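You operate a simulated robot arm through the tools that you are given. There is no shell and no other tool. Be economical: measure what you need, move in short steps, check, and stop when the job is done.

The job below is to be done with a simulated two-armed robot. You get a single attempt, and the scene is never put back.

## Task
On the top of the vice bench, fold the blue cloth in half, so that its two long edges meet.

The check looks at the end state, three seconds after you hand in, the way a careful person would. Anything else that was tipped, shoved, dropped, spilled or broken makes it a failure. Flat cloth is picked up by pressing the open fingertips on it (5 to 10 N) and closing them slowly along it; thin cloth reads only 2 to 8 mm in the jaws.

## Robot
Two 7-joint arms with two-finger parallel grippers on one trunk, on a base that drives. Base frame: it is fixed to the floor where the robot stands at the start and does not move with it; the origin is under the middle of the robot, x ahead of it, y to its left, z up; the surface under the hand at the start is at about z = 0.86. Units: m, rad, N and s.
The left shoulder is at the start at [0.07, 0.163, 1.12], the right one opposite. With the tool pointing down near the work surface each hand reaches from about 0.4 to 0.88 m from the robot's upright axis, wherever it stands, measured 20 degrees to its own side. Places, roughly: top of the vice bench [0.6, 0, 0.9]. Payload 3.43 kg a hand.
Tool frame (each hand has its own): the origin (TCP) lies between the finger pads and is the grasp point; the fingertips stand 0.034 m ahead of it; z points along the fingers, y is the line along which they close. The gripper opens to 0.128 m. The fingers are 0.024 m wide and 0.012 m thick; the gripper's body (0.048 by 0.13 m) begins 0.096 m behind the TCP.
Orientation is that of the tool frame in the base frame, as [roll, pitch, yaw] about the fixed x, y, z axes, in that order (R = Rz(yaw) Ry(pitch) Rx(roll)). With the fingers straight down and closing along the base's y, the tool's x points along the base's -x, its y along +y and its z along -z.

## Interface
- The arms move only by the tool nudge_tool. It takes "left_steps", "right_steps" or both (then of equal length, played together; a hand with none holds still); each is a list that holds one entry, the list of rows, each a list of 7 numbers: the shift along the tool's x, y, z in units of 200 mm (1.0 is 200 mm), then the turn, a rotation vector about the tool's x, y, z in units of 120 degrees (1.0 is 120 degrees), then the opening in per cent of the stroke, from 0 (shut) to 100 (fully open). In form: [[[x, y, z, ax, ay, az, gripper], ...]]. A call has 1 to 10 rows; each row is the pose to reach, as a shift and turn from the pose commanded when the call began, along the tool's axes at that moment. A call with a number of a shift or a turn outside -1 to 1 is refused whole. Each row takes 0.2 s and may step no farther than 0.05 m and 0.15 rad from the row before; otherwise, or with a gripper value out of range, the whole call is refused. Where a pose cannot be reached the arm comes as near as it can. A force on the tool above 40 N (or 10 N above the force at the start of the call, whichever is more), or a blocked arm, ends the call early, and 0.2 s more pass. The fingers move at their own pace (about 0.153 m/s each) and stop on an object; they squeeze with about 42 N. The grip force told is the motor's: it shows also when the fingers shut on nothing. Time passes only in rows, and 0.2 s behind the last, so rows that repeat a pose let the fingers close. It gives the time, the measured TCP pose, the force on the tool (base axes), the opening and the grip force at its end, in the units of the frame above (readings bear some noise), with the torque about the TCP (base axes, N m) and any sound that the robot's microphone picked up, and new pictures: "pictures" is both (left out), scene, wrist or none (wrist: the cameras of the hands that moved).
- Cameras (640 x 400 px; columns grow to the right, rows downward): "scene" is now at [0.1311, -0.0186, 1.3471]; the picture's right is [-0.30, -0.96, 0.00], its down [-0.66, 0.20, -0.72] and it looks along [0.69, -0.21, -0.69] (base axes); focal length 255 px, centre (320, 200). "left" rides on the left gripper at [0.076, 0.011, -0.16] in its tool frame; the picture's right is [-0.15, 0.99, 0.00], its down [-0.88, -0.13, -0.46] and it looks along [-0.45, -0.07, 0.89] (tool axes); focal length 234 px, centre (320, 200). "right" rides on the right gripper at [0.076, -0.011, -0.16] in its tool frame; the picture's right is [0.15, 0.99, 0.00], its down [-0.88, 0.13, -0.46] and it looks along [-0.45, 0.07, 0.89] (tool axes); focal length 234 px, centre (320, 200). There is no depth. A picture from a camera that has moved, and an enlarged one, comes with that camera's place and axes in the base frame and with its lens. The place of the scene camera against the robot may be out by one fixed shift of up to 0.018 m in any direction.
- raise_lower(by): slides the trunk up (or, below 0, down) by that many m; the arms and the scene camera ride with it, the base frame stays. It gives what a move gives, with no picture.
- roll_base(legs): drives the robot by 1 to 6 legs, each [ahead, left, turn to the left] in m, m and rad, along the robot's own axes; the way and the turn of a leg run together, so that a leg with both is an arc; at most 1.5 m and 3.142 rad a leg. The arms and the cameras ride along, it lands a little off, and it stops where it bumps. It gives what a move gives, and a new picture of the scene camera.
- aim_head(pan, tilt): turns the head with the scene camera to pan (to the left, within 1.501 rad either way) and tilt (down, from -0.506 to 1.204), counted from straight ahead of the robot. It gives what a move gives, and a new picture of the scene camera.
- zoom(camera, box): a new picture of the part [left, top, right, bottom] of that camera's present view, enlarged. The clock stands still meanwhile.
- hand_in(): hands the job in; it is judged then, once.

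Work in short steps. Places have to be worked out from the pictures, the camera data and where the tool is seen: move nearer, look again, correct. Check each grasp and each placing, and mend what went wrong. You have 120 turns and 260 pictures in all, those below and enlarged ones among them. Open the grippers and draw the arms clear of the work before you hand the job in, unless the task says otherwise; then end with one line.

The tools are called after "Call:" as a command line: name --argument value ..., lists and objects as JSON in quotes. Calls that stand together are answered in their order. nudge_tool: Moves the arms, as the interface text tells. Its arguments: {"type":"object","properties":{"left_steps":{"type":"array"},"right_steps":{"type":"array"},"pictures":{"type":"string","enum":["both","scene","wrist","none"]}},"required":[]} The other tools are called the same way: raise_lower (by) slides the trunk up or down; roll_base (legs) drives the base; aim_head (pan, tilt) turns the head that bears the scene camera; zoom (camera, box) takes an enlarged picture of a part of a camera's view; hand_in () hands the job in.

At the start:

```text
clock: 0.0
left_tcp_pos: [0.582, 0.1843, 1.0665]
left_tcp_rot: [-3.14, 0.0, -3.142]
left_force: [0.1, -0.4, -0.5]
left_moment: [0.01, -0.01, -0.01]
left_finger_gap: 0.128
left_gripper_force: 0.0
right_tcp_pos: [0.58, -0.2763, 0.9953]
right_tcp_rot: [3.141, 0.0, 3.14]
right_force: [-0.5, 0.1, 0.1]
right_moment: [-0.01, 0.01, 0.0]
right_finger_gap: 0.1277
right_gripper_force: 0.1
trunk travel left (down, up): [-0.6, 0.34]
robot x, y, heading: [0.0026, 0.0031, 0.003]
head pan, tilt: [-0.3, 0.761]
```

scene: 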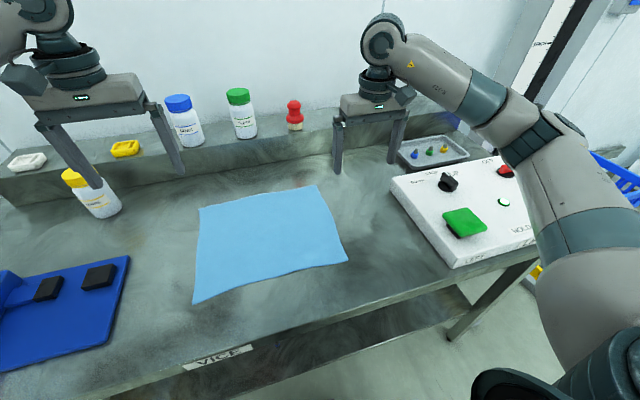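
right: 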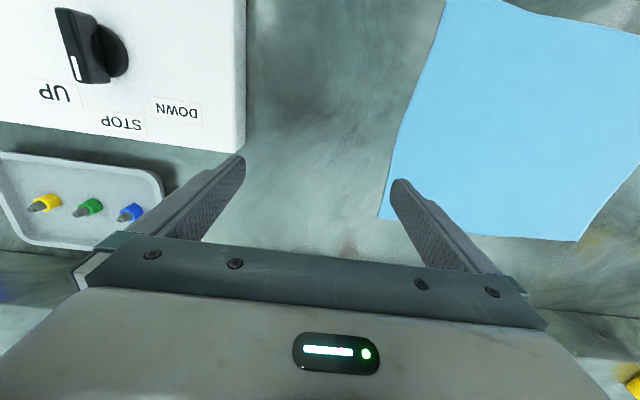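
left: 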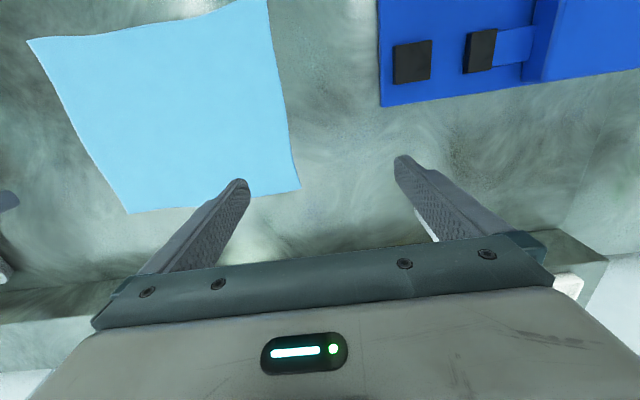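

The cloth spans roughly x 0.41–0.67 and y −0.175–0.135, with its long edges running along y. I'll bring both hands above the two far corners at about z = 0.95 with the fingers partly closed, then measure.

Call:
nudge_tool --left_steps '[[[-0.085, -0.0925, 0.145, 0, 0, 0, 31], [-0.17, -0.185, 0.29, 0, 0, 0, 31], [-0.255, -0.2775, 0.435, 0, 0, 0, 31], [-0.34, -0.37, 0.58, 0, 0, 0, 31], [-0.34, -0.37, 0.58, 0, 0, 0, 31]]]' --right_steps '[[[-0.0875, 0.164, 0.0565, 0, 0, 0, 31], [-0.175, 0.328, 0.113, 0, 0, 0, 31], [-0.2625, 0.492, 0.1695, 0, 0, 0, 31], [-0.35, 0.656, 0.226, 0, 0, 0, 31], [-0.35, 0.656, 0.226, 0, 0, 0, 31]]]' --pictures "both"

```text
clock: 1.2
left_tcp_pos: [0.6516, 0.1095, 0.9506]
left_tcp_rot: [-3.14, 0.001, 3.141]
left_force: [-1.0, -0.1, 0.2]
left_moment: [0.02, 0.0, -0.01]
left_finger_gap: 0.0397
left_gripper_force: 0.1
right_tcp_pos: [0.6492, -0.1446, 0.9514]
right_tcp_rot: [-3.141, 0.003, -3.141]
right_force: [0.1, -0.5, 0.2]
right_moment: [0.04, 0.03, 0.0]
right_finger_gap: 0.0396
right_gripper_force: 0.2
trunk travel left (down, up): [-0.6, 0.34]
robot x, y, heading: [-0.0027, 0.0002, 0.003]
head pan, tilt: [-0.3, 0.761]
camera scene: at [0.1297, -0.0192, 1.3472], right [-0.3, -0.96, 0.0], down [-0.66, 0.2, -0.72], along [0.69, -0.21, -0.69], focal length 255 px, centre (320, 200)
camera right: at [0.5731, -0.1568, 1.11], right [-0.15, 0.99, 0.0], down [0.88, 0.13, 0.46], along [0.45, 0.07, -0.89], focal length 234 px, centre (320, 200)
camera left: at [0.5754, 0.1202, 1.1094], right [0.15, 0.99, 0.0], down [0.88, -0.13, 0.46], along [0.45, -0.07, -0.89], focal length 234 px, centre (320, 200)
```

scene: 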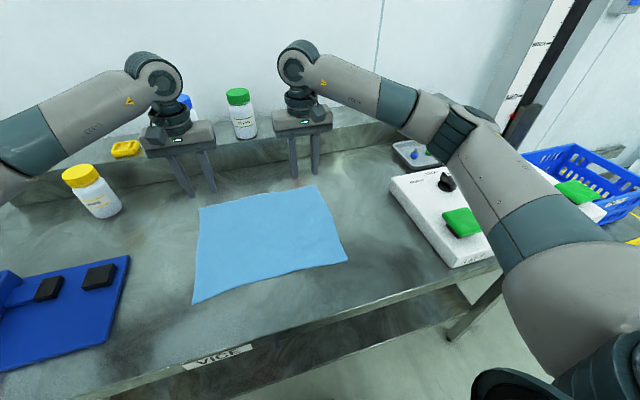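
right: 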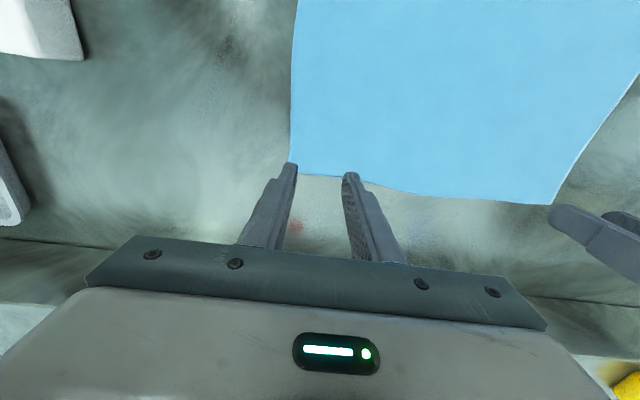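
left: 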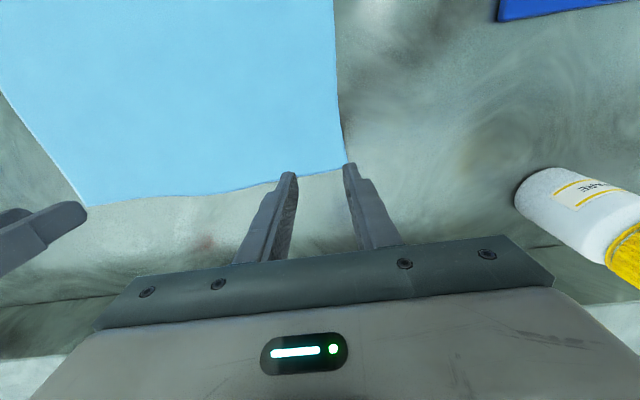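

The wrist views agree that the far corners are at about (0.660, 0.136) and (0.666, −0.175), with the surface near z = 0.865. I'll shift the right hand slightly and lower both until just above the cloth.

Call:
nudge_tool --left_steps '[[[0, -0.015, 0.12, 0, 0, 0, 31], [0, -0.015, 0.22, 0, 0, 0, 31], [0, -0.015, 0.22, 0, 0, 0, 31]]]' --right_steps '[[[-0.03, 0, 0.12, 0, 0, 0, 31], [-0.03, 0, 0.22, 0, 0, 0, 31], [-0.03, 0, 0.22, 0, 0, 0, 31]]]' --pictures "wrist"

```text
clock: 2.0
left_tcp_pos: [0.6526, 0.107, 0.9062]
left_tcp_rot: [-3.141, -0.001, 3.141]
left_force: [0.5, 0.0, 0.4]
left_moment: [-0.02, -0.02, -0.02]
left_finger_gap: 0.0397
left_gripper_force: 0.2
right_tcp_pos: [0.6559, -0.1454, 0.9061]
right_tcp_rot: [-3.141, 0.0, 3.141]
right_force: [0.2, 0.1, 0.3]
right_moment: [-0.02, 0.0, 0.01]
right_finger_gap: 0.0397
right_gripper_force: 0.1
trunk travel left (down, up): [-0.6, 0.34]
robot x, y, heading: [-0.0026, 0.004, -0.001]
head pan, tilt: [-0.3, 0.761]
camera right: at [0.5803, -0.1574, 1.0645], right [-0.15, 0.99, 0.0], down [0.88, 0.13, 0.46], along [0.45, 0.07, -0.89], focal length 234 px, centre (320, 200)
camera left: at [0.5758, 0.1183, 1.065], right [0.15, 0.99, 0.0], down [0.88, -0.13, 0.46], along [0.45, -0.07, -0.89], focal length 234 px, centre (320, 200)
```

right: 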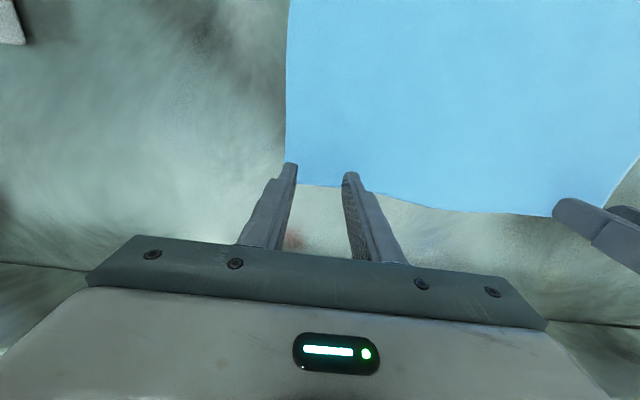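
left: 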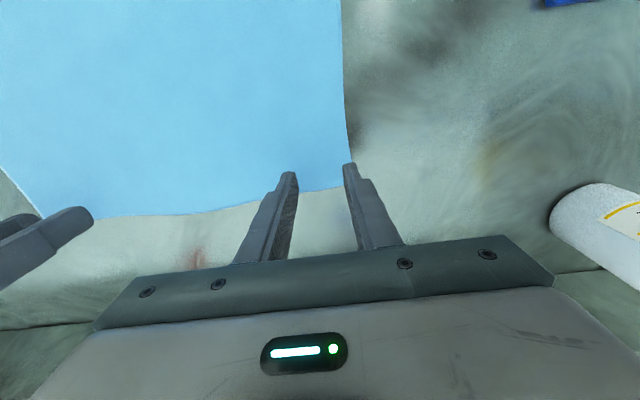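

The outer fingers overlap the side edges, so I'll shift both hands inward about 9 mm. Then I'll descend in small steps to find contact.

Call:
nudge_tool --left_steps '[[[0.015, -0.045, 0, 0, 0, 0, 31], [0.015, -0.045, 0.01, 0, 0, 0, 31], [0.015, -0.045, 0.02, 0, 0, 0, 31], [0.015, -0.045, 0.025, 0, 0, 0, 31]]]' --right_steps '[[[0, 0.04, 0, 0, 0, 0, 31], [0, 0.04, 0.01, 0, 0, 0, 31], [0, 0.04, 0.02, 0, 0, 0, 31], [0, 0.04, 0.025, 0, 0, 0, 31]]]' --pictures "none"

```text
clock: 3.0
left_tcp_pos: [0.647, 0.0991, 0.9019]
left_tcp_rot: [-3.141, 0.0, -3.14]
left_force: [-0.6, 0.5, 0.3]
left_moment: [0.03, -0.02, 0.0]
left_finger_gap: 0.0399
left_gripper_force: 0.1
right_tcp_pos: [0.6538, -0.1375, 0.9002]
right_tcp_rot: [-3.142, 0.0, 3.14]
right_force: [-0.5, -0.3, 0.3]
right_moment: [0.0, -0.03, 0.02]
right_finger_gap: 0.0396
right_gripper_force: 0.0
trunk travel left (down, up): [-0.6, 0.34]
robot x, y, heading: [0.0042, -0.004, -0.001]
head pan, tilt: [-0.3, 0.761]
```

No contact yet with the tips at about z = 0.867, so I'll keep descending slowly.

Call:
nudge_tool --left_steps '[[[0, 0, 0.01, 0, 0, 0, 31], [0, 0, 0.02, 0, 0, 0, 31]]]' --right_steps '[[[0, 0, 0.01, 0, 0, 0, 31], [0, 0, 0.02, 0, 0, 0, 31]]]' --pictures "none"

Call:
nudge_tool --left_steps '[[[0, 0, 0.01, 0, 0, 0, 31]]]' --right_steps '[[[0, 0, 0.01, 0, 0, 0, 31]]]' --pictures "none"

```text
clock: 3.6
left_tcp_pos: [0.6475, 0.0985, 0.8972]
left_tcp_rot: [-3.141, 0.0, 3.141]
left_force: [-0.5, -0.7, -0.7]
left_moment: [0.0, -0.02, 0.0]
left_finger_gap: 0.0397
left_gripper_force: 0.1
right_tcp_pos: [0.655, -0.1371, 0.8965]
right_tcp_rot: [-3.141, 0.0, 3.141]
right_force: [0.5, 0.4, -0.7]
right_moment: [0.02, -0.03, 0.04]
right_finger_gap: 0.0395
right_gripper_force: 0.1
trunk travel left (down, up): [-0.6, 0.34]
robot x, y, heading: [-0.001, -0.0008, 0.002]
head pan, tilt: [-0.3, 0.761]
```

```text
clock: 4.0
left_tcp_pos: [0.6483, 0.0982, 0.8949]
left_tcp_rot: [-3.142, 0.0, 3.141]
left_force: [0.5, 0.4, 0.7]
left_moment: [-0.02, -0.02, -0.02]
left_finger_gap: 0.0397
left_gripper_force: 0.1
right_tcp_pos: [0.6554, -0.1377, 0.8949]
right_tcp_rot: [-3.141, 0.002, -3.14]
right_force: [0.9, -0.4, 3.5]
right_moment: [-0.01, -0.03, 0.02]
right_finger_gap: 0.0395
right_gripper_force: 0.0
trunk travel left (down, up): [-0.6, 0.34]
robot x, y, heading: [-0.0019, -0.0001, 0.004]
head pan, tilt: [-0.3, 0.761]
```

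The right hand is starting to touch at 3.5 N. I'll press it 0.6 mm more and the left 1.4 mm more.

Call:
nudge_tool --left_steps '[[[0, 0, 0.007, 0, 0, 0, 31]]]' --right_steps '[[[0, 0, 0.003, 0, 0, 0, 31]]]' --pictures "none"

```text
clock: 4.4
left_tcp_pos: [0.6465, 0.0987, 0.8953]
left_tcp_rot: [3.14, 0.001, -3.141]
left_force: [1.0, 0.1, 6.8]
left_moment: [0.04, -0.11, 0.02]
left_finger_gap: 0.0396
left_gripper_force: 0.1
right_tcp_pos: [0.6539, -0.1371, 0.8945]
right_tcp_rot: [3.14, 0.001, 3.141]
right_force: [1.4, -0.1, 7.6]
right_moment: [-0.04, -0.03, -0.02]
right_finger_gap: 0.0398
right_gripper_force: 0.1
trunk travel left (down, up): [-0.6, 0.34]
robot x, y, heading: [-0.0047, 0.0001, 0.006]
head pan, tilt: [-0.3, 0.761]
```

Both hands press at about 7 N. I'll close the fingers slowly along the cloth.

Call:
nudge_tool --left_steps '[[[0, 0, 0, 0, 0, 0, 28], [0, 0, 0, 0, 0, 0, 24], [0, 0, 0, 0, 0, 0, 20], [0, 0, 0, 0, 0, 0, 16], [0, 0, 0, 0, 0, 0, 12], [0, 0, 0, 0, 0, 0, 8], [0, 0, 0, 0, 0, 0, 4], [0, 0, 0, 0, 0, 0, 0], [0, 0, 0, 0, 0, 0, 0]]]' --right_steps '[[[0, 0, 0, 0, 0, 0, 28], [0, 0, 0, 0, 0, 0, 24], [0, 0, 0, 0, 0, 0, 20], [0, 0, 0, 0, 0, 0, 16], [0, 0, 0, 0, 0, 0, 12], [0, 0, 0, 0, 0, 0, 8], [0, 0, 0, 0, 0, 0, 4], [0, 0, 0, 0, 0, 0, 0], [0, 0, 0, 0, 0, 0, 0]]]' --pictures "both"

```text
clock: 6.4
left_tcp_pos: [0.6441, 0.0982, 0.8957]
left_tcp_rot: [-3.141, 0.001, 3.141]
left_force: [-0.3, 0.0, 10.5]
left_moment: [0.02, -0.01, -0.02]
left_finger_gap: 0.002
left_gripper_force: 36.4
right_tcp_pos: [0.654, -0.1371, 0.8959]
right_tcp_rot: [3.141, 0.002, 3.14]
right_force: [0.6, -0.6, 7.6]
right_moment: [-0.04, 0.03, 0.03]
right_finger_gap: 0.0
right_gripper_force: 32.6
trunk travel left (down, up): [-0.6, 0.34]
robot x, y, heading: [-0.0014, 0.0012, -0.0]
head pan, tilt: [-0.3, 0.761]
camera scene: at [0.129, -0.0186, 1.3473], right [-0.3, -0.96, 0.0], down [-0.66, 0.2, -0.73], along [0.69, -0.21, -0.69], focal length 255 px, centre (320, 200)
camera right: at [0.578, -0.1495, 1.0543], right [-0.15, 0.99, 0.0], down [0.88, 0.13, 0.46], along [0.45, 0.07, -0.89], focal length 234 px, centre (320, 200)
camera left: at [0.5701, 0.1083, 1.0546], right [0.15, 0.99, 0.0], down [0.88, -0.13, 0.46], along [0.45, -0.07, -0.89], focal length 234 px, centre (320, 200)
```

scene: 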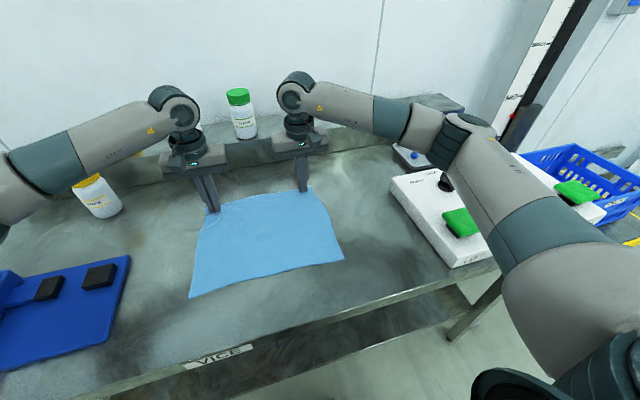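
right: 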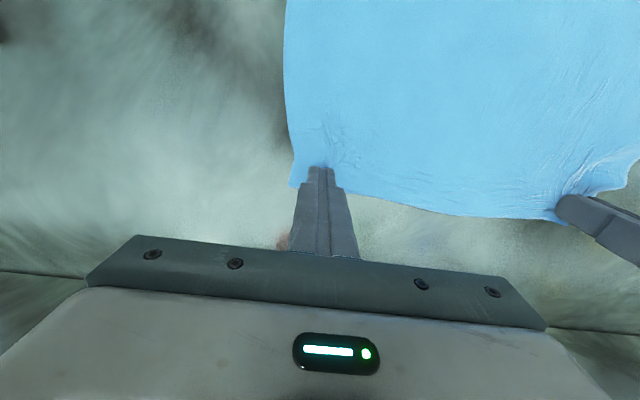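
left: 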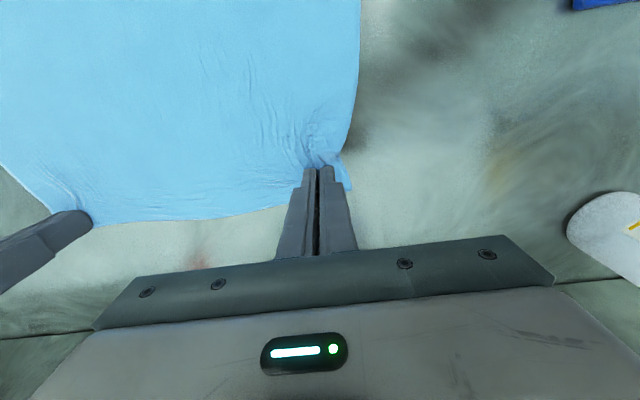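

The left jaws hold cloth at 2 mm, but the right ones read 0, so they slipped. I'll lift the right hand slightly, reopen it, and press again a little harder.

Call:
nudge_tool --right_steps '[[[0, 0, -0.03, 0, 0, 0, 0], [0.02, -0.01, -0.03, 0, 0, 0, 31], [0.02, -0.01, -0.03, 0, 0, 0, 31], [0.02, -0.01, -0.01, 0, 0, 0, 31], [0.02, -0.01, 0.003, 0, 0, 0, 31], [0.02, -0.01, 0.006, 0, 0, 0, 31]]]' --pictures "none"

```text
clock: 7.8
left_tcp_pos: [0.6457, 0.0975, 0.8959]
left_tcp_rot: [3.141, 0.001, 3.14]
left_force: [0.9, 1.3, 12.2]
left_moment: [0.06, -0.05, -0.01]
left_finger_gap: 0.0019
left_gripper_force: 36.7
right_tcp_pos: [0.65, -0.1386, 0.8949]
right_tcp_rot: [-3.141, 0.002, -3.142]
right_force: [-1.0, -0.8, 7.6]
right_moment: [-0.01, 0.01, 0.0]
right_finger_gap: 0.0396
right_gripper_force: 0.0
trunk travel left (down, up): [-0.6, 0.34]
robot x, y, heading: [0.0023, -0.0001, 0.006]
head pan, tilt: [-0.3, 0.761]
```

Call:
nudge_tool --right_steps '[[[0, 0, 0.002, 0, 0, 0, 29], [0, 0, 0.002, 0, 0, 0, 26], [0, 0, 0.003, 0, 0, 0, 23], [0, 0, 0.003, 0, 0, 0, 20], [0, 0, 0.003, 0, 0, 0, 17], [0, 0, 0.003, 0, 0, 0, 14], [0, 0, 0.003, 0, 0, 0, 11], [0, 0, 0.003, 0, 0, 0, 8], [0, 0, 0.003, 0, 0, 0, 5], [0, 0, 0.003, 0, 0, 0, 2]]]' --pictures "none"

Call:
nudge_tool --right_steps '[[[0, 0, 0, 0, 0, 0, 0], [0, 0, 0, 0, 0, 0, 0]]]' --pictures "wrist"

```text
clock: 10.0
left_tcp_pos: [0.6446, 0.098, 0.8952]
left_tcp_rot: [-3.141, 0.0, 3.141]
left_force: [-0.2, -13.0, 4.2]
left_moment: [-0.45, -0.03, -0.16]
left_finger_gap: 0.0015
left_gripper_force: 36.6
right_tcp_pos: [0.6493, -0.1381, 0.8949]
right_tcp_rot: [3.141, 0.002, -3.141]
right_force: [-0.9, 12.7, 22.2]
right_moment: [0.47, -0.03, 0.09]
right_finger_gap: 0.0048
right_gripper_force: 11.4
trunk travel left (down, up): [-0.6, 0.34]
robot x, y, heading: [-0.0004, 0.0002, -0.006]
head pan, tilt: [-0.3, 0.761]
```

```text
clock: 10.6
left_tcp_pos: [0.645, 0.0966, 0.8947]
left_tcp_rot: [-3.141, 0.002, 3.14]
left_force: [-0.2, -16.4, 3.9]
left_moment: [-0.5, -0.03, -0.22]
left_finger_gap: 0.0017
left_gripper_force: 37.1
right_tcp_pos: [0.6498, -0.1391, 0.895]
right_tcp_rot: [3.14, 0.004, -3.141]
right_force: [0.1, 15.2, 23.1]
right_moment: [0.5, -0.04, 0.07]
right_finger_gap: 0.0031
right_gripper_force: 37.5
trunk travel left (down, up): [-0.6, 0.34]
robot x, y, heading: [0.0034, -0.0011, 0.002]
head pan, tilt: [-0.3, 0.761]
camera right: at [0.5741, -0.1507, 1.054], right [-0.15, 0.99, 0.0], down [0.88, 0.13, 0.46], along [0.45, 0.07, -0.89], focal length 234 px, centre (320, 200)
```

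right: 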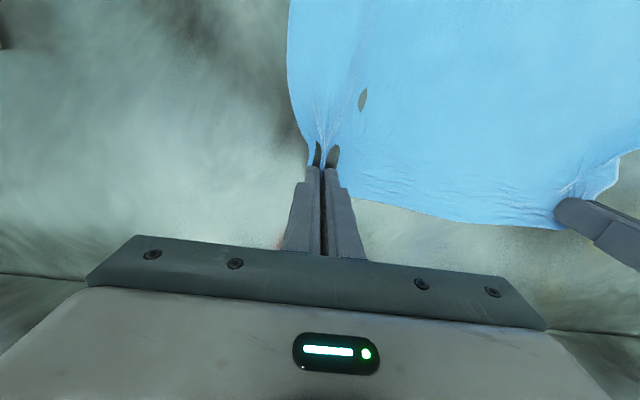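

Both jaws now hold cloth, at 1.7 mm and 3.1 mm, but it is stretched between the hands at about 15 N. I'll bring the hands about 10 mm closer together while lifting a little.

Call:
nudge_tool --left_steps '[[[0, -0.015, -0.01, 0, 0, 0, 0], [0, -0.03, -0.03, 0, 0, 0, 0], [0, -0.03, -0.08, 0, 0, 0, 0], [0, -0.03, -0.15, 0, 0, 0, 0]]]' --right_steps '[[[0, 0.015, -0.01, 0, 0, 0, 0], [0, 0.03, -0.03, 0, 0, 0, 0], [0, 0.03, -0.08, 0, 0, 0, 0], [0, 0.03, -0.15, 0, 0, 0, 0]]]' --pictures "both"

```text
clock: 11.6
left_tcp_pos: [0.6454, 0.0914, 0.9248]
left_tcp_rot: [3.141, 0.001, -3.14]
left_force: [-0.1, -1.5, 1.0]
left_moment: [-0.08, 0.02, 0.02]
left_finger_gap: 0.0018
left_gripper_force: 36.9
right_tcp_pos: [0.6516, -0.1332, 0.9238]
right_tcp_rot: [-3.14, -0.001, -3.141]
right_force: [-0.3, 2.6, -0.5]
right_moment: [0.09, -0.01, 0.01]
right_finger_gap: 0.0021
right_gripper_force: 37.1
trunk travel left (down, up): [-0.6, 0.34]
robot x, y, heading: [-0.0008, -0.0005, -0.001]
head pan, tilt: [-0.3, 0.761]
camera scene: at [0.1307, -0.0185, 1.347], right [-0.3, -0.96, 0.0], down [-0.66, 0.2, -0.72], along [0.69, -0.21, -0.69], focal length 255 px, centre (320, 200)
camera right: at [0.5766, -0.1455, 1.0821], right [-0.15, 0.99, 0.0], down [0.88, 0.13, 0.45], along [0.45, 0.07, -0.89], focal length 234 px, centre (320, 200)
camera left: at [0.5709, 0.1032, 1.084], right [0.14, 0.99, 0.0], down [0.88, -0.13, 0.46], along [0.45, -0.07, -0.89], focal length 234 px, centre (320, 200)
```

scene: 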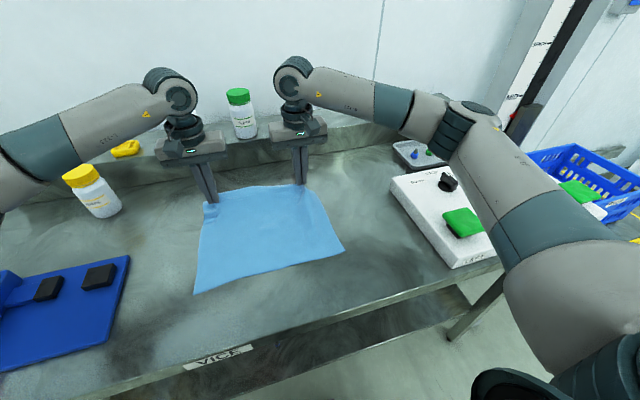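
right: 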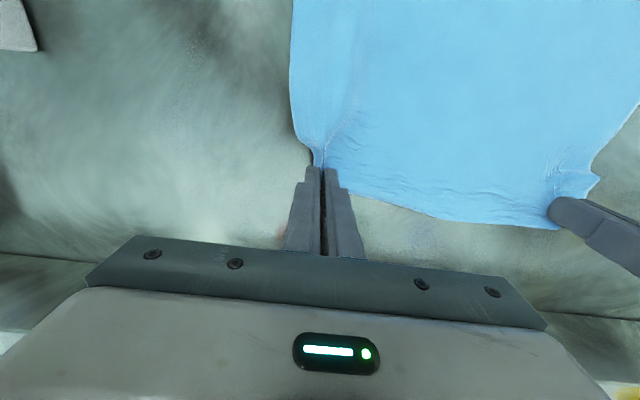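
left: 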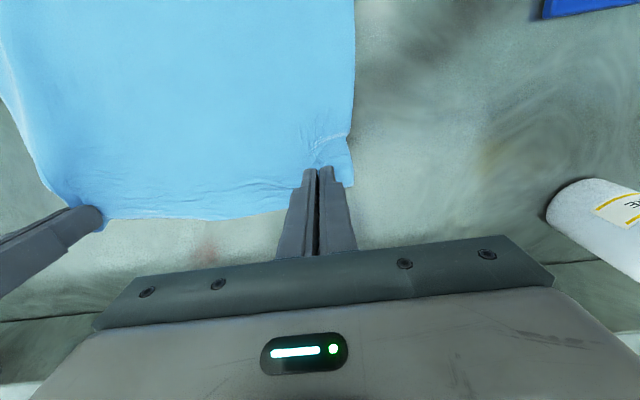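

Both far corners are held and lifted cleanly. I'll follow the fold arc in toward the robot by about 2 cm and up by 4 cm, then look.

Call:
nudge_tool --left_steps '[[[0.01, 0.005, -0.07, 0, 0, 0, 0], [0.04, 0.01, -0.14, 0, 0, 0, 0], [0.08, 0.01, -0.2, 0, 0, 0, 0], [0.1, 0.01, -0.2, 0, 0, 0, 0]]]' --right_steps '[[[0.01, -0.005, -0.07, 0, 0, 0, 0], [0.04, -0.01, -0.14, 0, 0, 0, 0], [0.08, -0.01, -0.2, 0, 0, 0, 0], [0.1, -0.01, -0.2, 0, 0, 0, 0]]]' --pictures "both"

```text
clock: 12.6
left_tcp_pos: [0.6266, 0.0939, 0.9639]
left_tcp_rot: [3.141, 0.0, 3.141]
left_force: [-0.1, -5.0, -0.8]
left_moment: [-0.15, 0.04, -0.07]
left_finger_gap: 0.0019
left_gripper_force: 36.8
right_tcp_pos: [0.6318, -0.1358, 0.9633]
right_tcp_rot: [-3.14, -0.001, -3.141]
right_force: [-0.3, 5.5, 0.7]
right_moment: [0.14, 0.02, 0.0]
right_finger_gap: 0.0022
right_gripper_force: 37.4
trunk travel left (down, up): [-0.6, 0.34]
robot x, y, heading: [-0.0006, -0.002, -0.001]
head pan, tilt: [-0.3, 0.761]
camera scene: at [0.1313, -0.0185, 1.347], right [-0.3, -0.96, 0.0], down [-0.66, 0.2, -0.72], along [0.69, -0.21, -0.69], focal length 255 px, centre (320, 200)
camera right: at [0.5566, -0.1477, 1.1217], right [-0.15, 0.99, 0.0], down [0.88, 0.13, 0.46], along [0.45, 0.07, -0.89], focal length 234 px, centre (320, 200)
camera left: at [0.5519, 0.1042, 1.1236], right [0.15, 0.99, 0.0], down [0.88, -0.13, 0.46], along [0.45, -0.07, -0.89], focal length 234 px, centre (320, 200)
```

scene: 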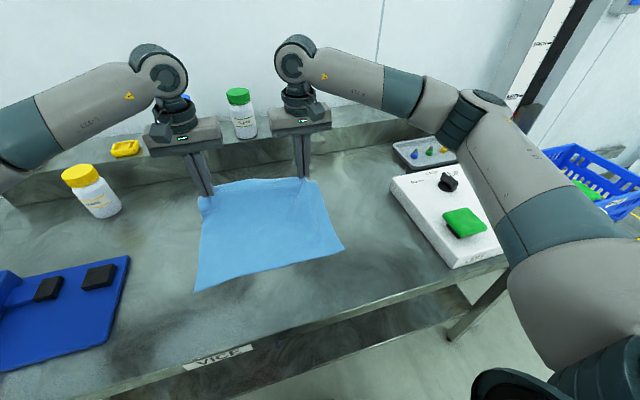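
right: 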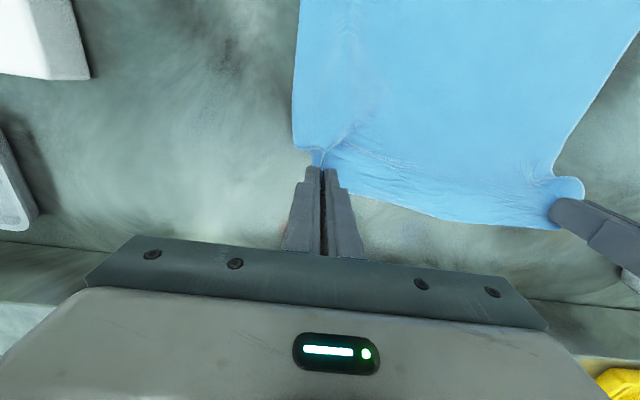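
left: 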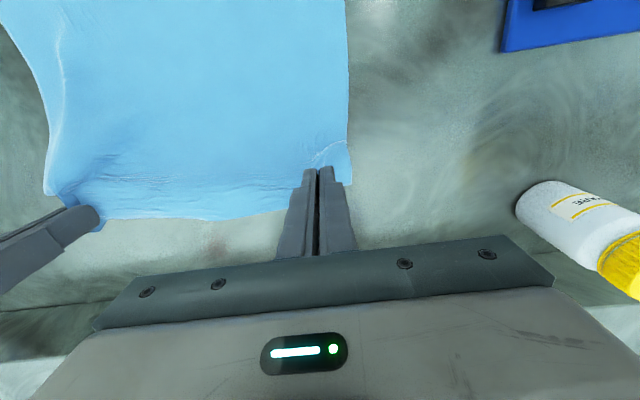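

The cloth slid about 3 cm away from the robot during the lift, so its near edge is now around x = 0.425. That puts the crease near 0.55 and the target pinch near 0.437. I'll drive the base straight back 0.18 m to carry the held edge over at this height.

Call:
roll_base --legs '[[-0.09, 0, 0], [-0.09, 0, 0]]'

```text
clock: 14.4
left_tcp_pos: [0.4456, 0.0927, 0.9657]
left_tcp_rot: [-3.141, 0.0, 3.14]
left_force: [-0.8, -4.3, -0.1]
left_moment: [-0.18, -0.02, -0.07]
left_finger_gap: 0.0019
left_gripper_force: 36.3
right_tcp_pos: [0.4503, -0.1366, 0.963]
right_tcp_rot: [3.141, 0.0, -3.141]
right_force: [0.0, 5.1, -0.5]
right_moment: [0.16, -0.02, 0.0]
right_finger_gap: 0.0024
right_gripper_force: 36.9
trunk travel left (down, up): [-0.6, 0.34]
robot x, y, heading: [-0.1823, 0.0038, -0.001]
head pan, tilt: [-0.3, 0.761]
camera scene: at [-0.0503, -0.0186, 1.3472], right [-0.3, -0.95, 0.0], down [-0.66, 0.2, -0.72], along [0.69, -0.21, -0.69], focal length 255 px, centre (320, 200)
```

scene: 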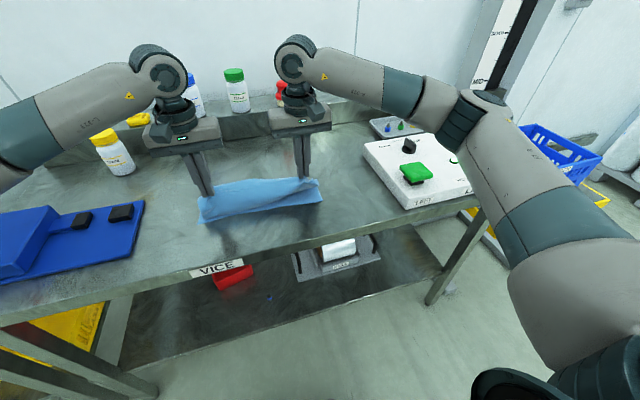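

Call:
zoom --camera "scene" --box '[150, 130, 390, 280]'

Call:
zoom --camera "left" --box '[0, 0, 640, 400]'

Call:
zoom --camera "right" --box '[0, 0, 640, 400]'

```text
2.67 times, centred on (270, 205) of scene
camera zoom: at [-0.0503, -0.0186, 1.3472], right [-0.3, -0.95, 0.0], down [-0.66, 0.2, -0.72], along [0.69, -0.21, -0.69], focal length 680 px, centre (453, 187)
```

zoom: 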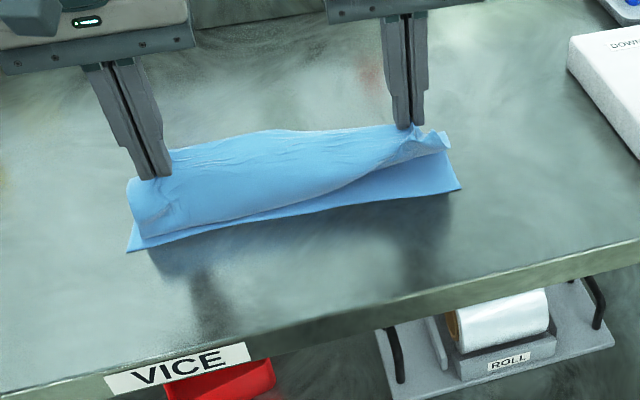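

```text
1.00 times, centred on (320, 200) of left (not enlarged: the box is as wide or as high as the picture)
camera zoom: at [0.3708, 0.1038, 1.1239], right [0.15, 0.99, 0.0], down [0.88, -0.13, 0.46], along [0.45, -0.07, -0.89], focal length 234 px, centre (320, 200)
```

zoom: 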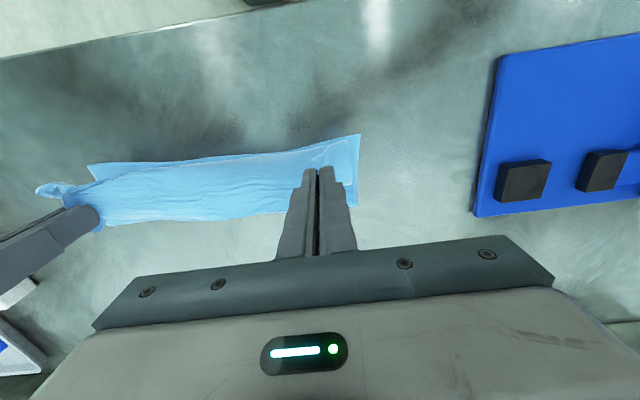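

```text
1.00 times, centred on (320, 200) of right (not enlarged: the box is as wide or as high as the picture)
camera zoom: at [0.3753, -0.1481, 1.1219], right [-0.15, 0.99, 0.0], down [0.88, 0.13, 0.46], along [0.45, 0.07, -0.89], focal length 234 px, centre (320, 200)
```

zoom: 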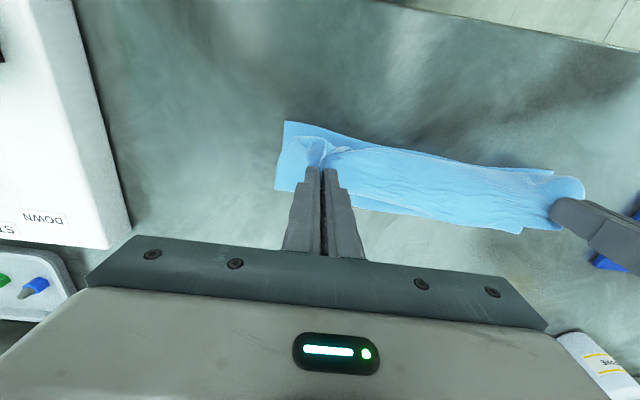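

The fold is hanging as hoped: the near edge sits at x ≈ 0.42 and the held edge is above it. I'll pitch both hands forward about the fingertips so the held edge turns over toward the robot, going 43° first.

Call:
nudge_tool --left_steps '[[[0.02, -0.007, 0.005, 0, -0.07, 0, 0], [0.045, -0.007, 0.01, 0, -0.14, 0, 0], [0.07, -0.007, 0.02, 0, -0.21, 0, 0], [0.095, -0.007, 0.035, 0, -0.28, 0, 0], [0.117, -0.007, 0.046, 0, -0.35, 0, 0]]]' --right_steps '[[[0.02, 0.007, 0.005, 0, -0.07, 0, 0], [0.045, 0.007, 0.01, 0, -0.14, 0, 0], [0.07, 0.007, 0.02, 0, -0.21, 0, 0], [0.095, 0.007, 0.035, 0, -0.28, 0, 0], [0.117, 0.007, 0.046, 0, -0.35, 0, 0]]]' --pictures "scene"

```text
clock: 15.6
left_tcp_pos: [0.4216, 0.0921, 0.9543]
left_tcp_rot: [3.141, 0.734, -3.141]
left_force: [0.0, -1.3, 0.2]
left_moment: [-0.04, -0.01, -0.04]
left_finger_gap: 0.0015
left_gripper_force: 36.6
right_tcp_pos: [0.4285, -0.1348, 0.9551]
right_tcp_rot: [3.14, 0.735, 3.138]
right_force: [-0.3, 2.7, 0.4]
right_moment: [0.02, 0.03, 0.08]
right_finger_gap: 0.0024
right_gripper_force: 37.1
trunk travel left (down, up): [-0.6, 0.34]
robot x, y, heading: [-0.1774, 0.0002, -0.006]
head pan, tilt: [-0.3, 0.761]
camera scene: at [-0.0495, -0.0187, 1.3472], right [-0.3, -0.95, 0.0], down [-0.66, 0.2, -0.72], along [0.69, -0.21, -0.69], focal length 255 px, centre (320, 200)
```

scene: 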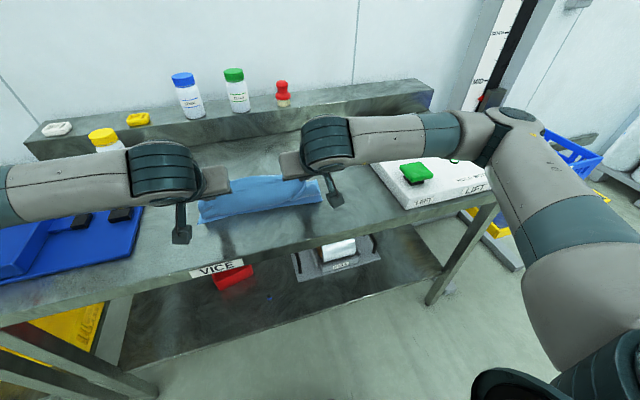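

The wrist camera hangs below the tilted hand, so I'll stop tilting at about 58°. I'll use the wrist views to check the cloth first.

Call:
nudge_tool --left_steps '[[[0.0, 0, 0, 0, -0.06, 0, 0], [0.0, 0, 0, 0, -0.12, 0, 0]]]' --right_steps '[[[0.0, 0, 0, 0, -0.06, 0, 0], [0.0, 0, 0, 0, -0.12, 0, 0]]]' --pictures "both"

Call:
zoom --camera "scene" --box '[150, 130, 390, 280]'

```text
clock: 16.2
left_tcp_pos: [0.4229, 0.0928, 0.9548]
left_tcp_rot: [3.141, 0.988, -3.141]
left_force: [0.4, -2.0, -0.4]
left_moment: [-0.05, 0.05, -0.07]
left_finger_gap: 0.0017
left_gripper_force: 36.2
right_tcp_pos: [0.429, -0.134, 0.9543]
right_tcp_rot: [3.139, 0.987, 3.139]
right_force: [-0.5, 2.5, 0.0]
right_moment: [0.01, 0.0, 0.03]
right_finger_gap: 0.0024
right_gripper_force: 36.8
trunk travel left (down, up): [-0.6, 0.34]
robot x, y, heading: [-0.1848, -0.0015, -0.005]
head pan, tilt: [-0.3, 0.761]
camera scene: at [-0.049, -0.0187, 1.3471], right [-0.3, -0.95, 0.0], down [-0.66, 0.2, -0.72], along [0.69, -0.21, -0.69], focal length 255 px, centre (320, 200)
camera right: at [0.2541, -0.1466, 0.9783], right [-0.08, 0.99, -0.12], down [0.11, 0.13, 0.99], along [0.99, 0.07, -0.12], focal length 234 px, centre (320, 200)
camera left: at [0.2488, 0.1023, 0.9792], right [0.08, 0.99, 0.12], down [0.11, -0.13, 0.99], along [0.99, -0.07, -0.12], focal length 234 px, centre (320, 200)
```

scene: 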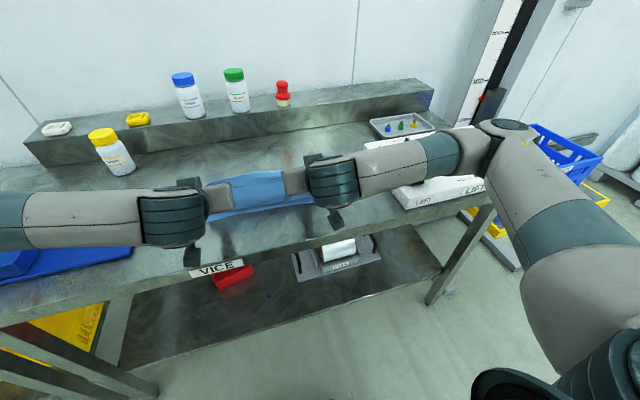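
right: 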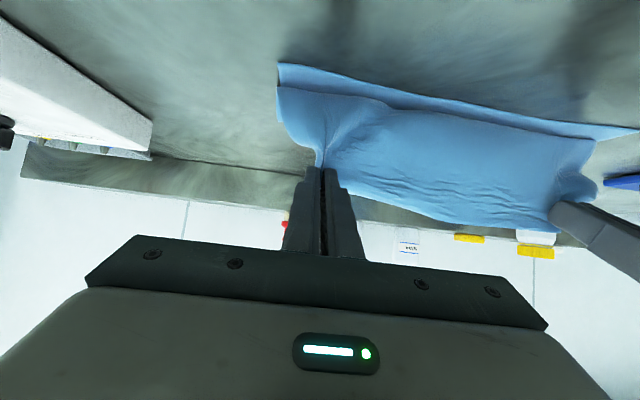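
left: 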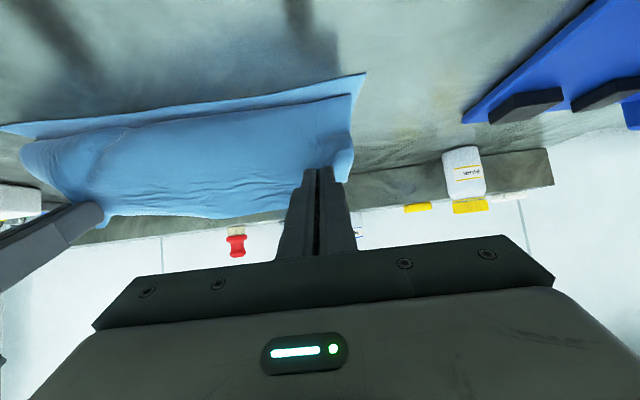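

```text
2.67 times, centred on (270, 205) of scene
camera zoom: at [-0.049, -0.0187, 1.3471], right [-0.3, -0.95, 0.0], down [-0.66, 0.2, -0.72], along [0.69, -0.21, -0.69], focal length 680 px, centre (453, 187)
```

zoom: 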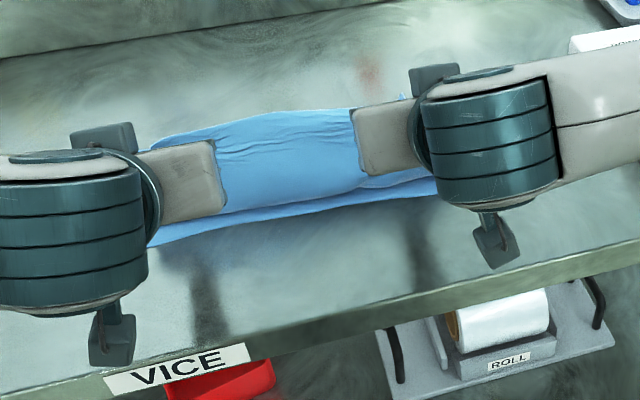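

The curtain hangs slack, and the crease has probably crept toward the robot because I carried the edge too low. I'll move the hands back up and over the crease (tips near x = 0.55, z = 0.985) to straighten the hanging half, then come down along a proper arc.

Call:
nudge_tool --left_steps '[[[-0.166, 0, 0.07, 0, 0, 0, 0], [-0.32, 0, 0.149, 0, 0, 0, 0], [-0.416, 0, 0.205, 0, 0, 0, 0], [-0.489, 0, 0.27, 0, 0, 0, 0], [-0.489, 0, 0.27, 0, 0, 0, 0]]]' --right_steps '[[[-0.166, 0, 0.07, 0, 0, 0, 0], [-0.32, 0, 0.149, 0, 0, 0, 0], [-0.416, 0, 0.205, 0, 0, 0, 0], [-0.489, 0, 0.27, 0, 0, 0, 0], [-0.489, 0, 0.27, 0, 0, 0, 0]]]' --pictures "both"

Call:
zoom --camera "scene" --box '[150, 130, 390, 280]'

```text
clock: 17.4
left_tcp_pos: [0.5233, 0.0913, 1.0069]
left_tcp_rot: [-3.14, 0.984, 3.142]
left_force: [0.6, -3.3, -0.2]
left_moment: [-0.03, 0.01, -0.03]
left_finger_gap: 0.0016
left_gripper_force: 36.7
right_tcp_pos: [0.5288, -0.1354, 1.004]
right_tcp_rot: [-3.141, 0.985, 3.14]
right_force: [-0.4, 2.4, 0.8]
right_moment: [0.01, -0.02, 0.09]
right_finger_gap: 0.0024
right_gripper_force: 37.4
trunk travel left (down, up): [-0.6, 0.34]
robot x, y, heading: [-0.1773, -0.0036, 0.001]
head pan, tilt: [-0.3, 0.761]
camera scene: at [-0.0498, -0.0186, 1.3471], right [-0.3, -0.95, 0.0], down [-0.66, 0.2, -0.72], along [0.69, -0.21, -0.69], focal length 255 px, centre (320, 200)
camera right: at [0.3538, -0.1478, 1.0291], right [-0.08, 0.99, -0.12], down [0.11, 0.13, 0.99], along [0.99, 0.07, -0.12], focal length 234 px, centre (320, 200)
camera left: at [0.3479, 0.1019, 1.0319], right [0.08, 0.99, 0.12], down [0.11, -0.13, 0.99], along [0.99, -0.07, -0.12], focal length 234 px, centre (320, 200)
```

scene: 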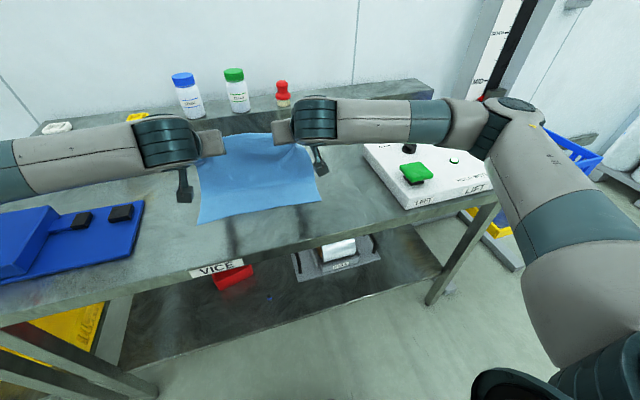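
right: 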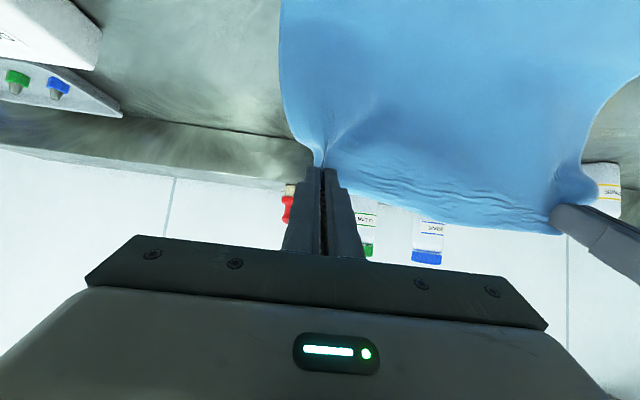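
left: 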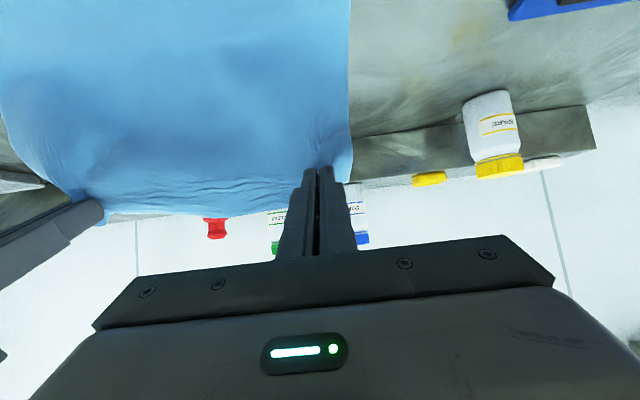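

```text
2.67 times, centred on (270, 205) of scene
camera zoom: at [-0.0498, -0.0186, 1.3471], right [-0.3, -0.95, 0.0], down [-0.66, 0.2, -0.72], along [0.69, -0.21, -0.69], focal length 680 px, centre (453, 187)
```

zoom: 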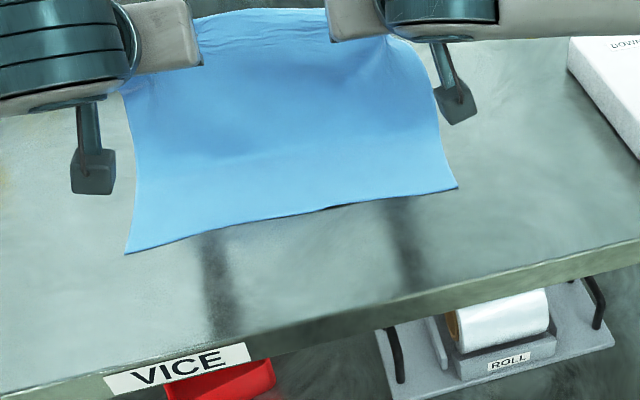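

The hanging half is now straight, the held edge points up, and the near edge lies at x ≈ 0.42. I'll come down along a taut arc of about 0.12 m around the crease at 0.55, tilting the hands further only once the cameras clear the bench edge.

Call:
nudge_tool --left_steps '[[[0.053, 0, -0.067, 0, 0, 0, 0], [0.106, 0, -0.134, 0, 0, 0, 0], [0.171, 0, -0.178, 0, 0, 0, 0], [0.236, 0, -0.221, 0, 0, 0, 0], [0.32, 0, -0.244, 0, -0.02, 0, 0], [0.404, 0, -0.266, 0, -0.046, 0, 0], [0.495, 0, -0.272, 0, -0.08, 0, 0], [0.586, 0, -0.278, 0, -0.1125, 0, 0]]]' --right_steps '[[[0.053, 0, -0.071, 0, 0, 0, 0], [0.106, 0, -0.142, 0, 0, 0, 0], [0.171, 0, -0.19, 0, 0, 0, 0], [0.236, 0, -0.237, 0, 0, 0, 0], [0.32, 0, -0.264, 0, -0.02, 0, 0], [0.404, 0, -0.29, 0, -0.046, 0, 0], [0.495, 0, -0.3, 0, -0.08, 0, 0], [0.586, 0, -0.308, 0, -0.1125, 0, 0]]]' --pictures "both"

Call:
zoom --camera "scene" --box '[150, 130, 390, 280]'

```text
clock: 19.2
left_tcp_pos: [0.4119, 0.095, 0.9407]
left_tcp_rot: [-3.126, 1.222, -3.128]
left_force: [0.5, 0.2, 0.5]
left_moment: [-0.06, 0.01, -0.13]
left_finger_gap: 0.0016
left_gripper_force: 37.2
right_tcp_pos: [0.4097, -0.1146, 0.9528]
right_tcp_rot: [3.042, 1.232, 3.065]
right_force: [3.0, -9.7, -3.2]
right_moment: [0.4, -0.32, 1.12]
right_finger_gap: 0.0024
right_gripper_force: 37.0
trunk travel left (down, up): [-0.6, 0.34]
robot x, y, heading: [-0.1802, 0.0028, -0.002]
head pan, tilt: [-0.3, 0.761]
camera scene: at [-0.051, -0.0136, 1.3475], right [-0.3, -0.95, 0.0], down [-0.66, 0.2, -0.73], along [0.69, -0.22, -0.69], focal length 255 px, centre (320, 200)
camera right: at [0.2346, -0.1295, 0.9327], right [-0.07, 0.99, -0.11], down [-0.14, 0.1, 0.99], along [0.99, 0.08, 0.13], focal length 234 px, centre (320, 200)
camera left: at [0.235, 0.1054, 0.9236], right [0.05, 0.99, 0.13], down [-0.13, -0.12, 0.98], along [0.99, -0.07, 0.12], focal length 234 px, centre (320, 200)
```

scene: 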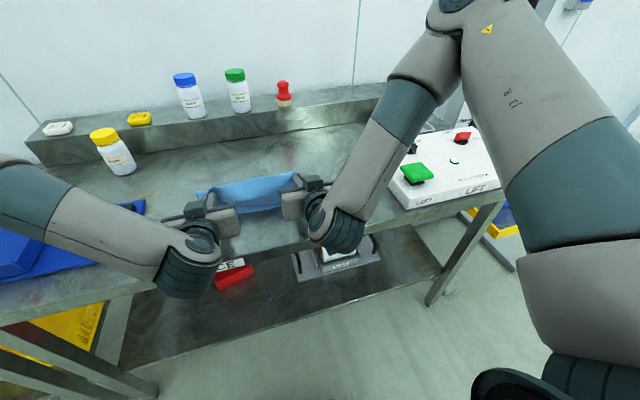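
right: 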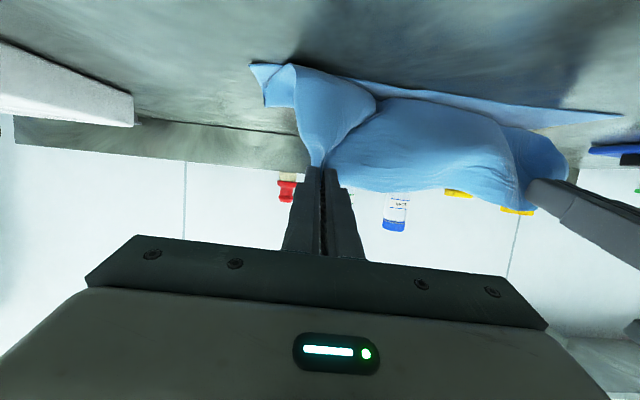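
left: 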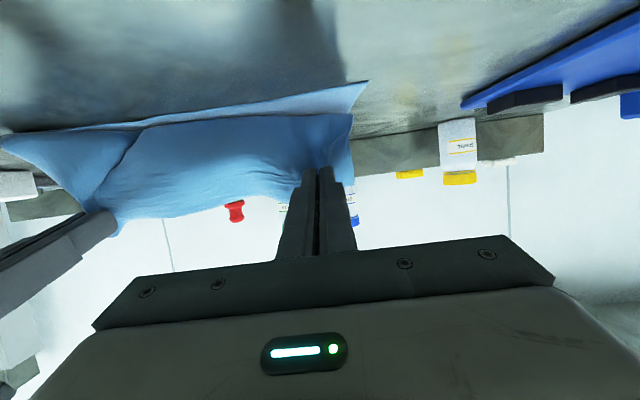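

```text
2.67 times, centred on (270, 205) of scene
camera zoom: at [-0.051, -0.0136, 1.3475], right [-0.3, -0.95, 0.0], down [-0.66, 0.2, -0.73], along [0.69, -0.22, -0.69], focal length 680 px, centre (453, 187)
```

zoom: 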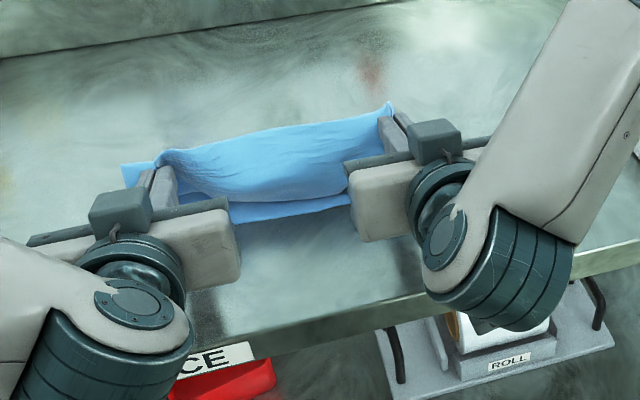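

Both elbows reconfigured during that move, and the right hand has not reached its commanded pose. I'll hold still briefly and see where it settles.

Call:
nudge_tool --left_steps '[[[0, 0, 0, 0, 0, 0, 0], [0, 0, 0, 0, 0, 0, 0], [0, 0, 0, 0, 0, 0, 0]]]' --right_steps '[[[0, 0, 0, 0, 0, 0, 0], [0, 0, 0, 0, 0, 0, 0], [0, 0, 0, 0, 0, 0, 0]]]' --pictures "both"

```text
clock: 20.0
left_tcp_pos: [0.4104, 0.09, 0.9385]
left_tcp_rot: [-3.139, 1.221, -3.141]
left_force: [0.4, -0.6, 0.2]
left_moment: [0.01, 0.02, -0.06]
left_finger_gap: 0.0018
left_gripper_force: 36.4
right_tcp_pos: [0.4123, -0.1343, 0.9409]
right_tcp_rot: [3.139, 1.221, 3.14]
right_force: [0.2, 1.7, -0.2]
right_moment: [0.06, -0.01, 0.07]
right_finger_gap: 0.0024
right_gripper_force: 36.6
trunk travel left (down, up): [-0.6, 0.34]
robot x, y, heading: [-0.1802, -0.0013, 0.005]
head pan, tilt: [-0.3, 0.761]
camera scene: at [-0.0489, -0.019, 1.347], right [-0.3, -0.95, 0.0], down [-0.66, 0.2, -0.72], along [0.69, -0.21, -0.69], focal length 255 px, centre (320, 200)
camera right: at [0.2359, -0.1466, 0.9242], right [-0.05, 0.99, -0.14], down [-0.12, 0.13, 0.98], along [0.99, 0.07, 0.12], focal length 234 px, centre (320, 200)
camera left: at [0.2362, 0.1018, 0.9232], right [0.05, 0.99, 0.14], down [-0.12, -0.13, 0.98], along [0.99, -0.07, 0.12], focal length 234 px, centre (320, 200)
```

scene: 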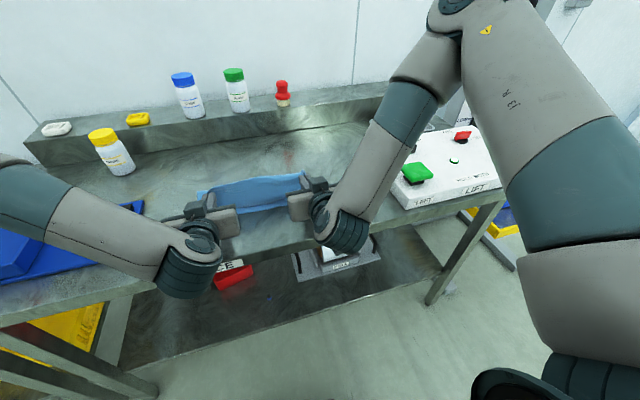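
right: 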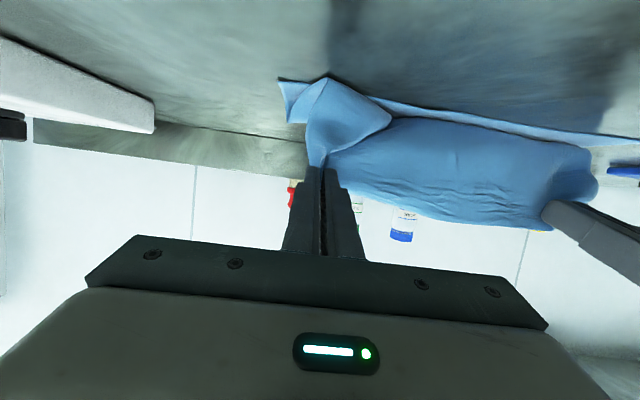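
left: 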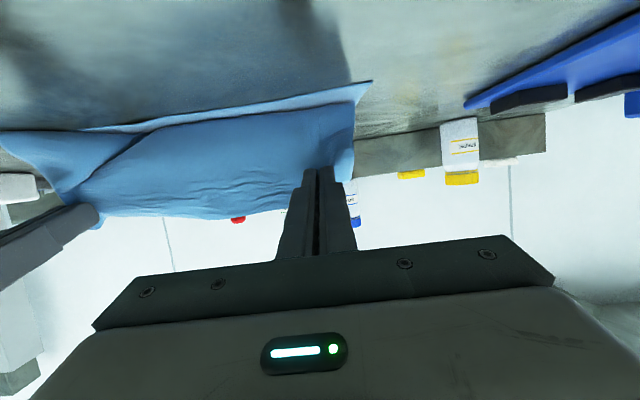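

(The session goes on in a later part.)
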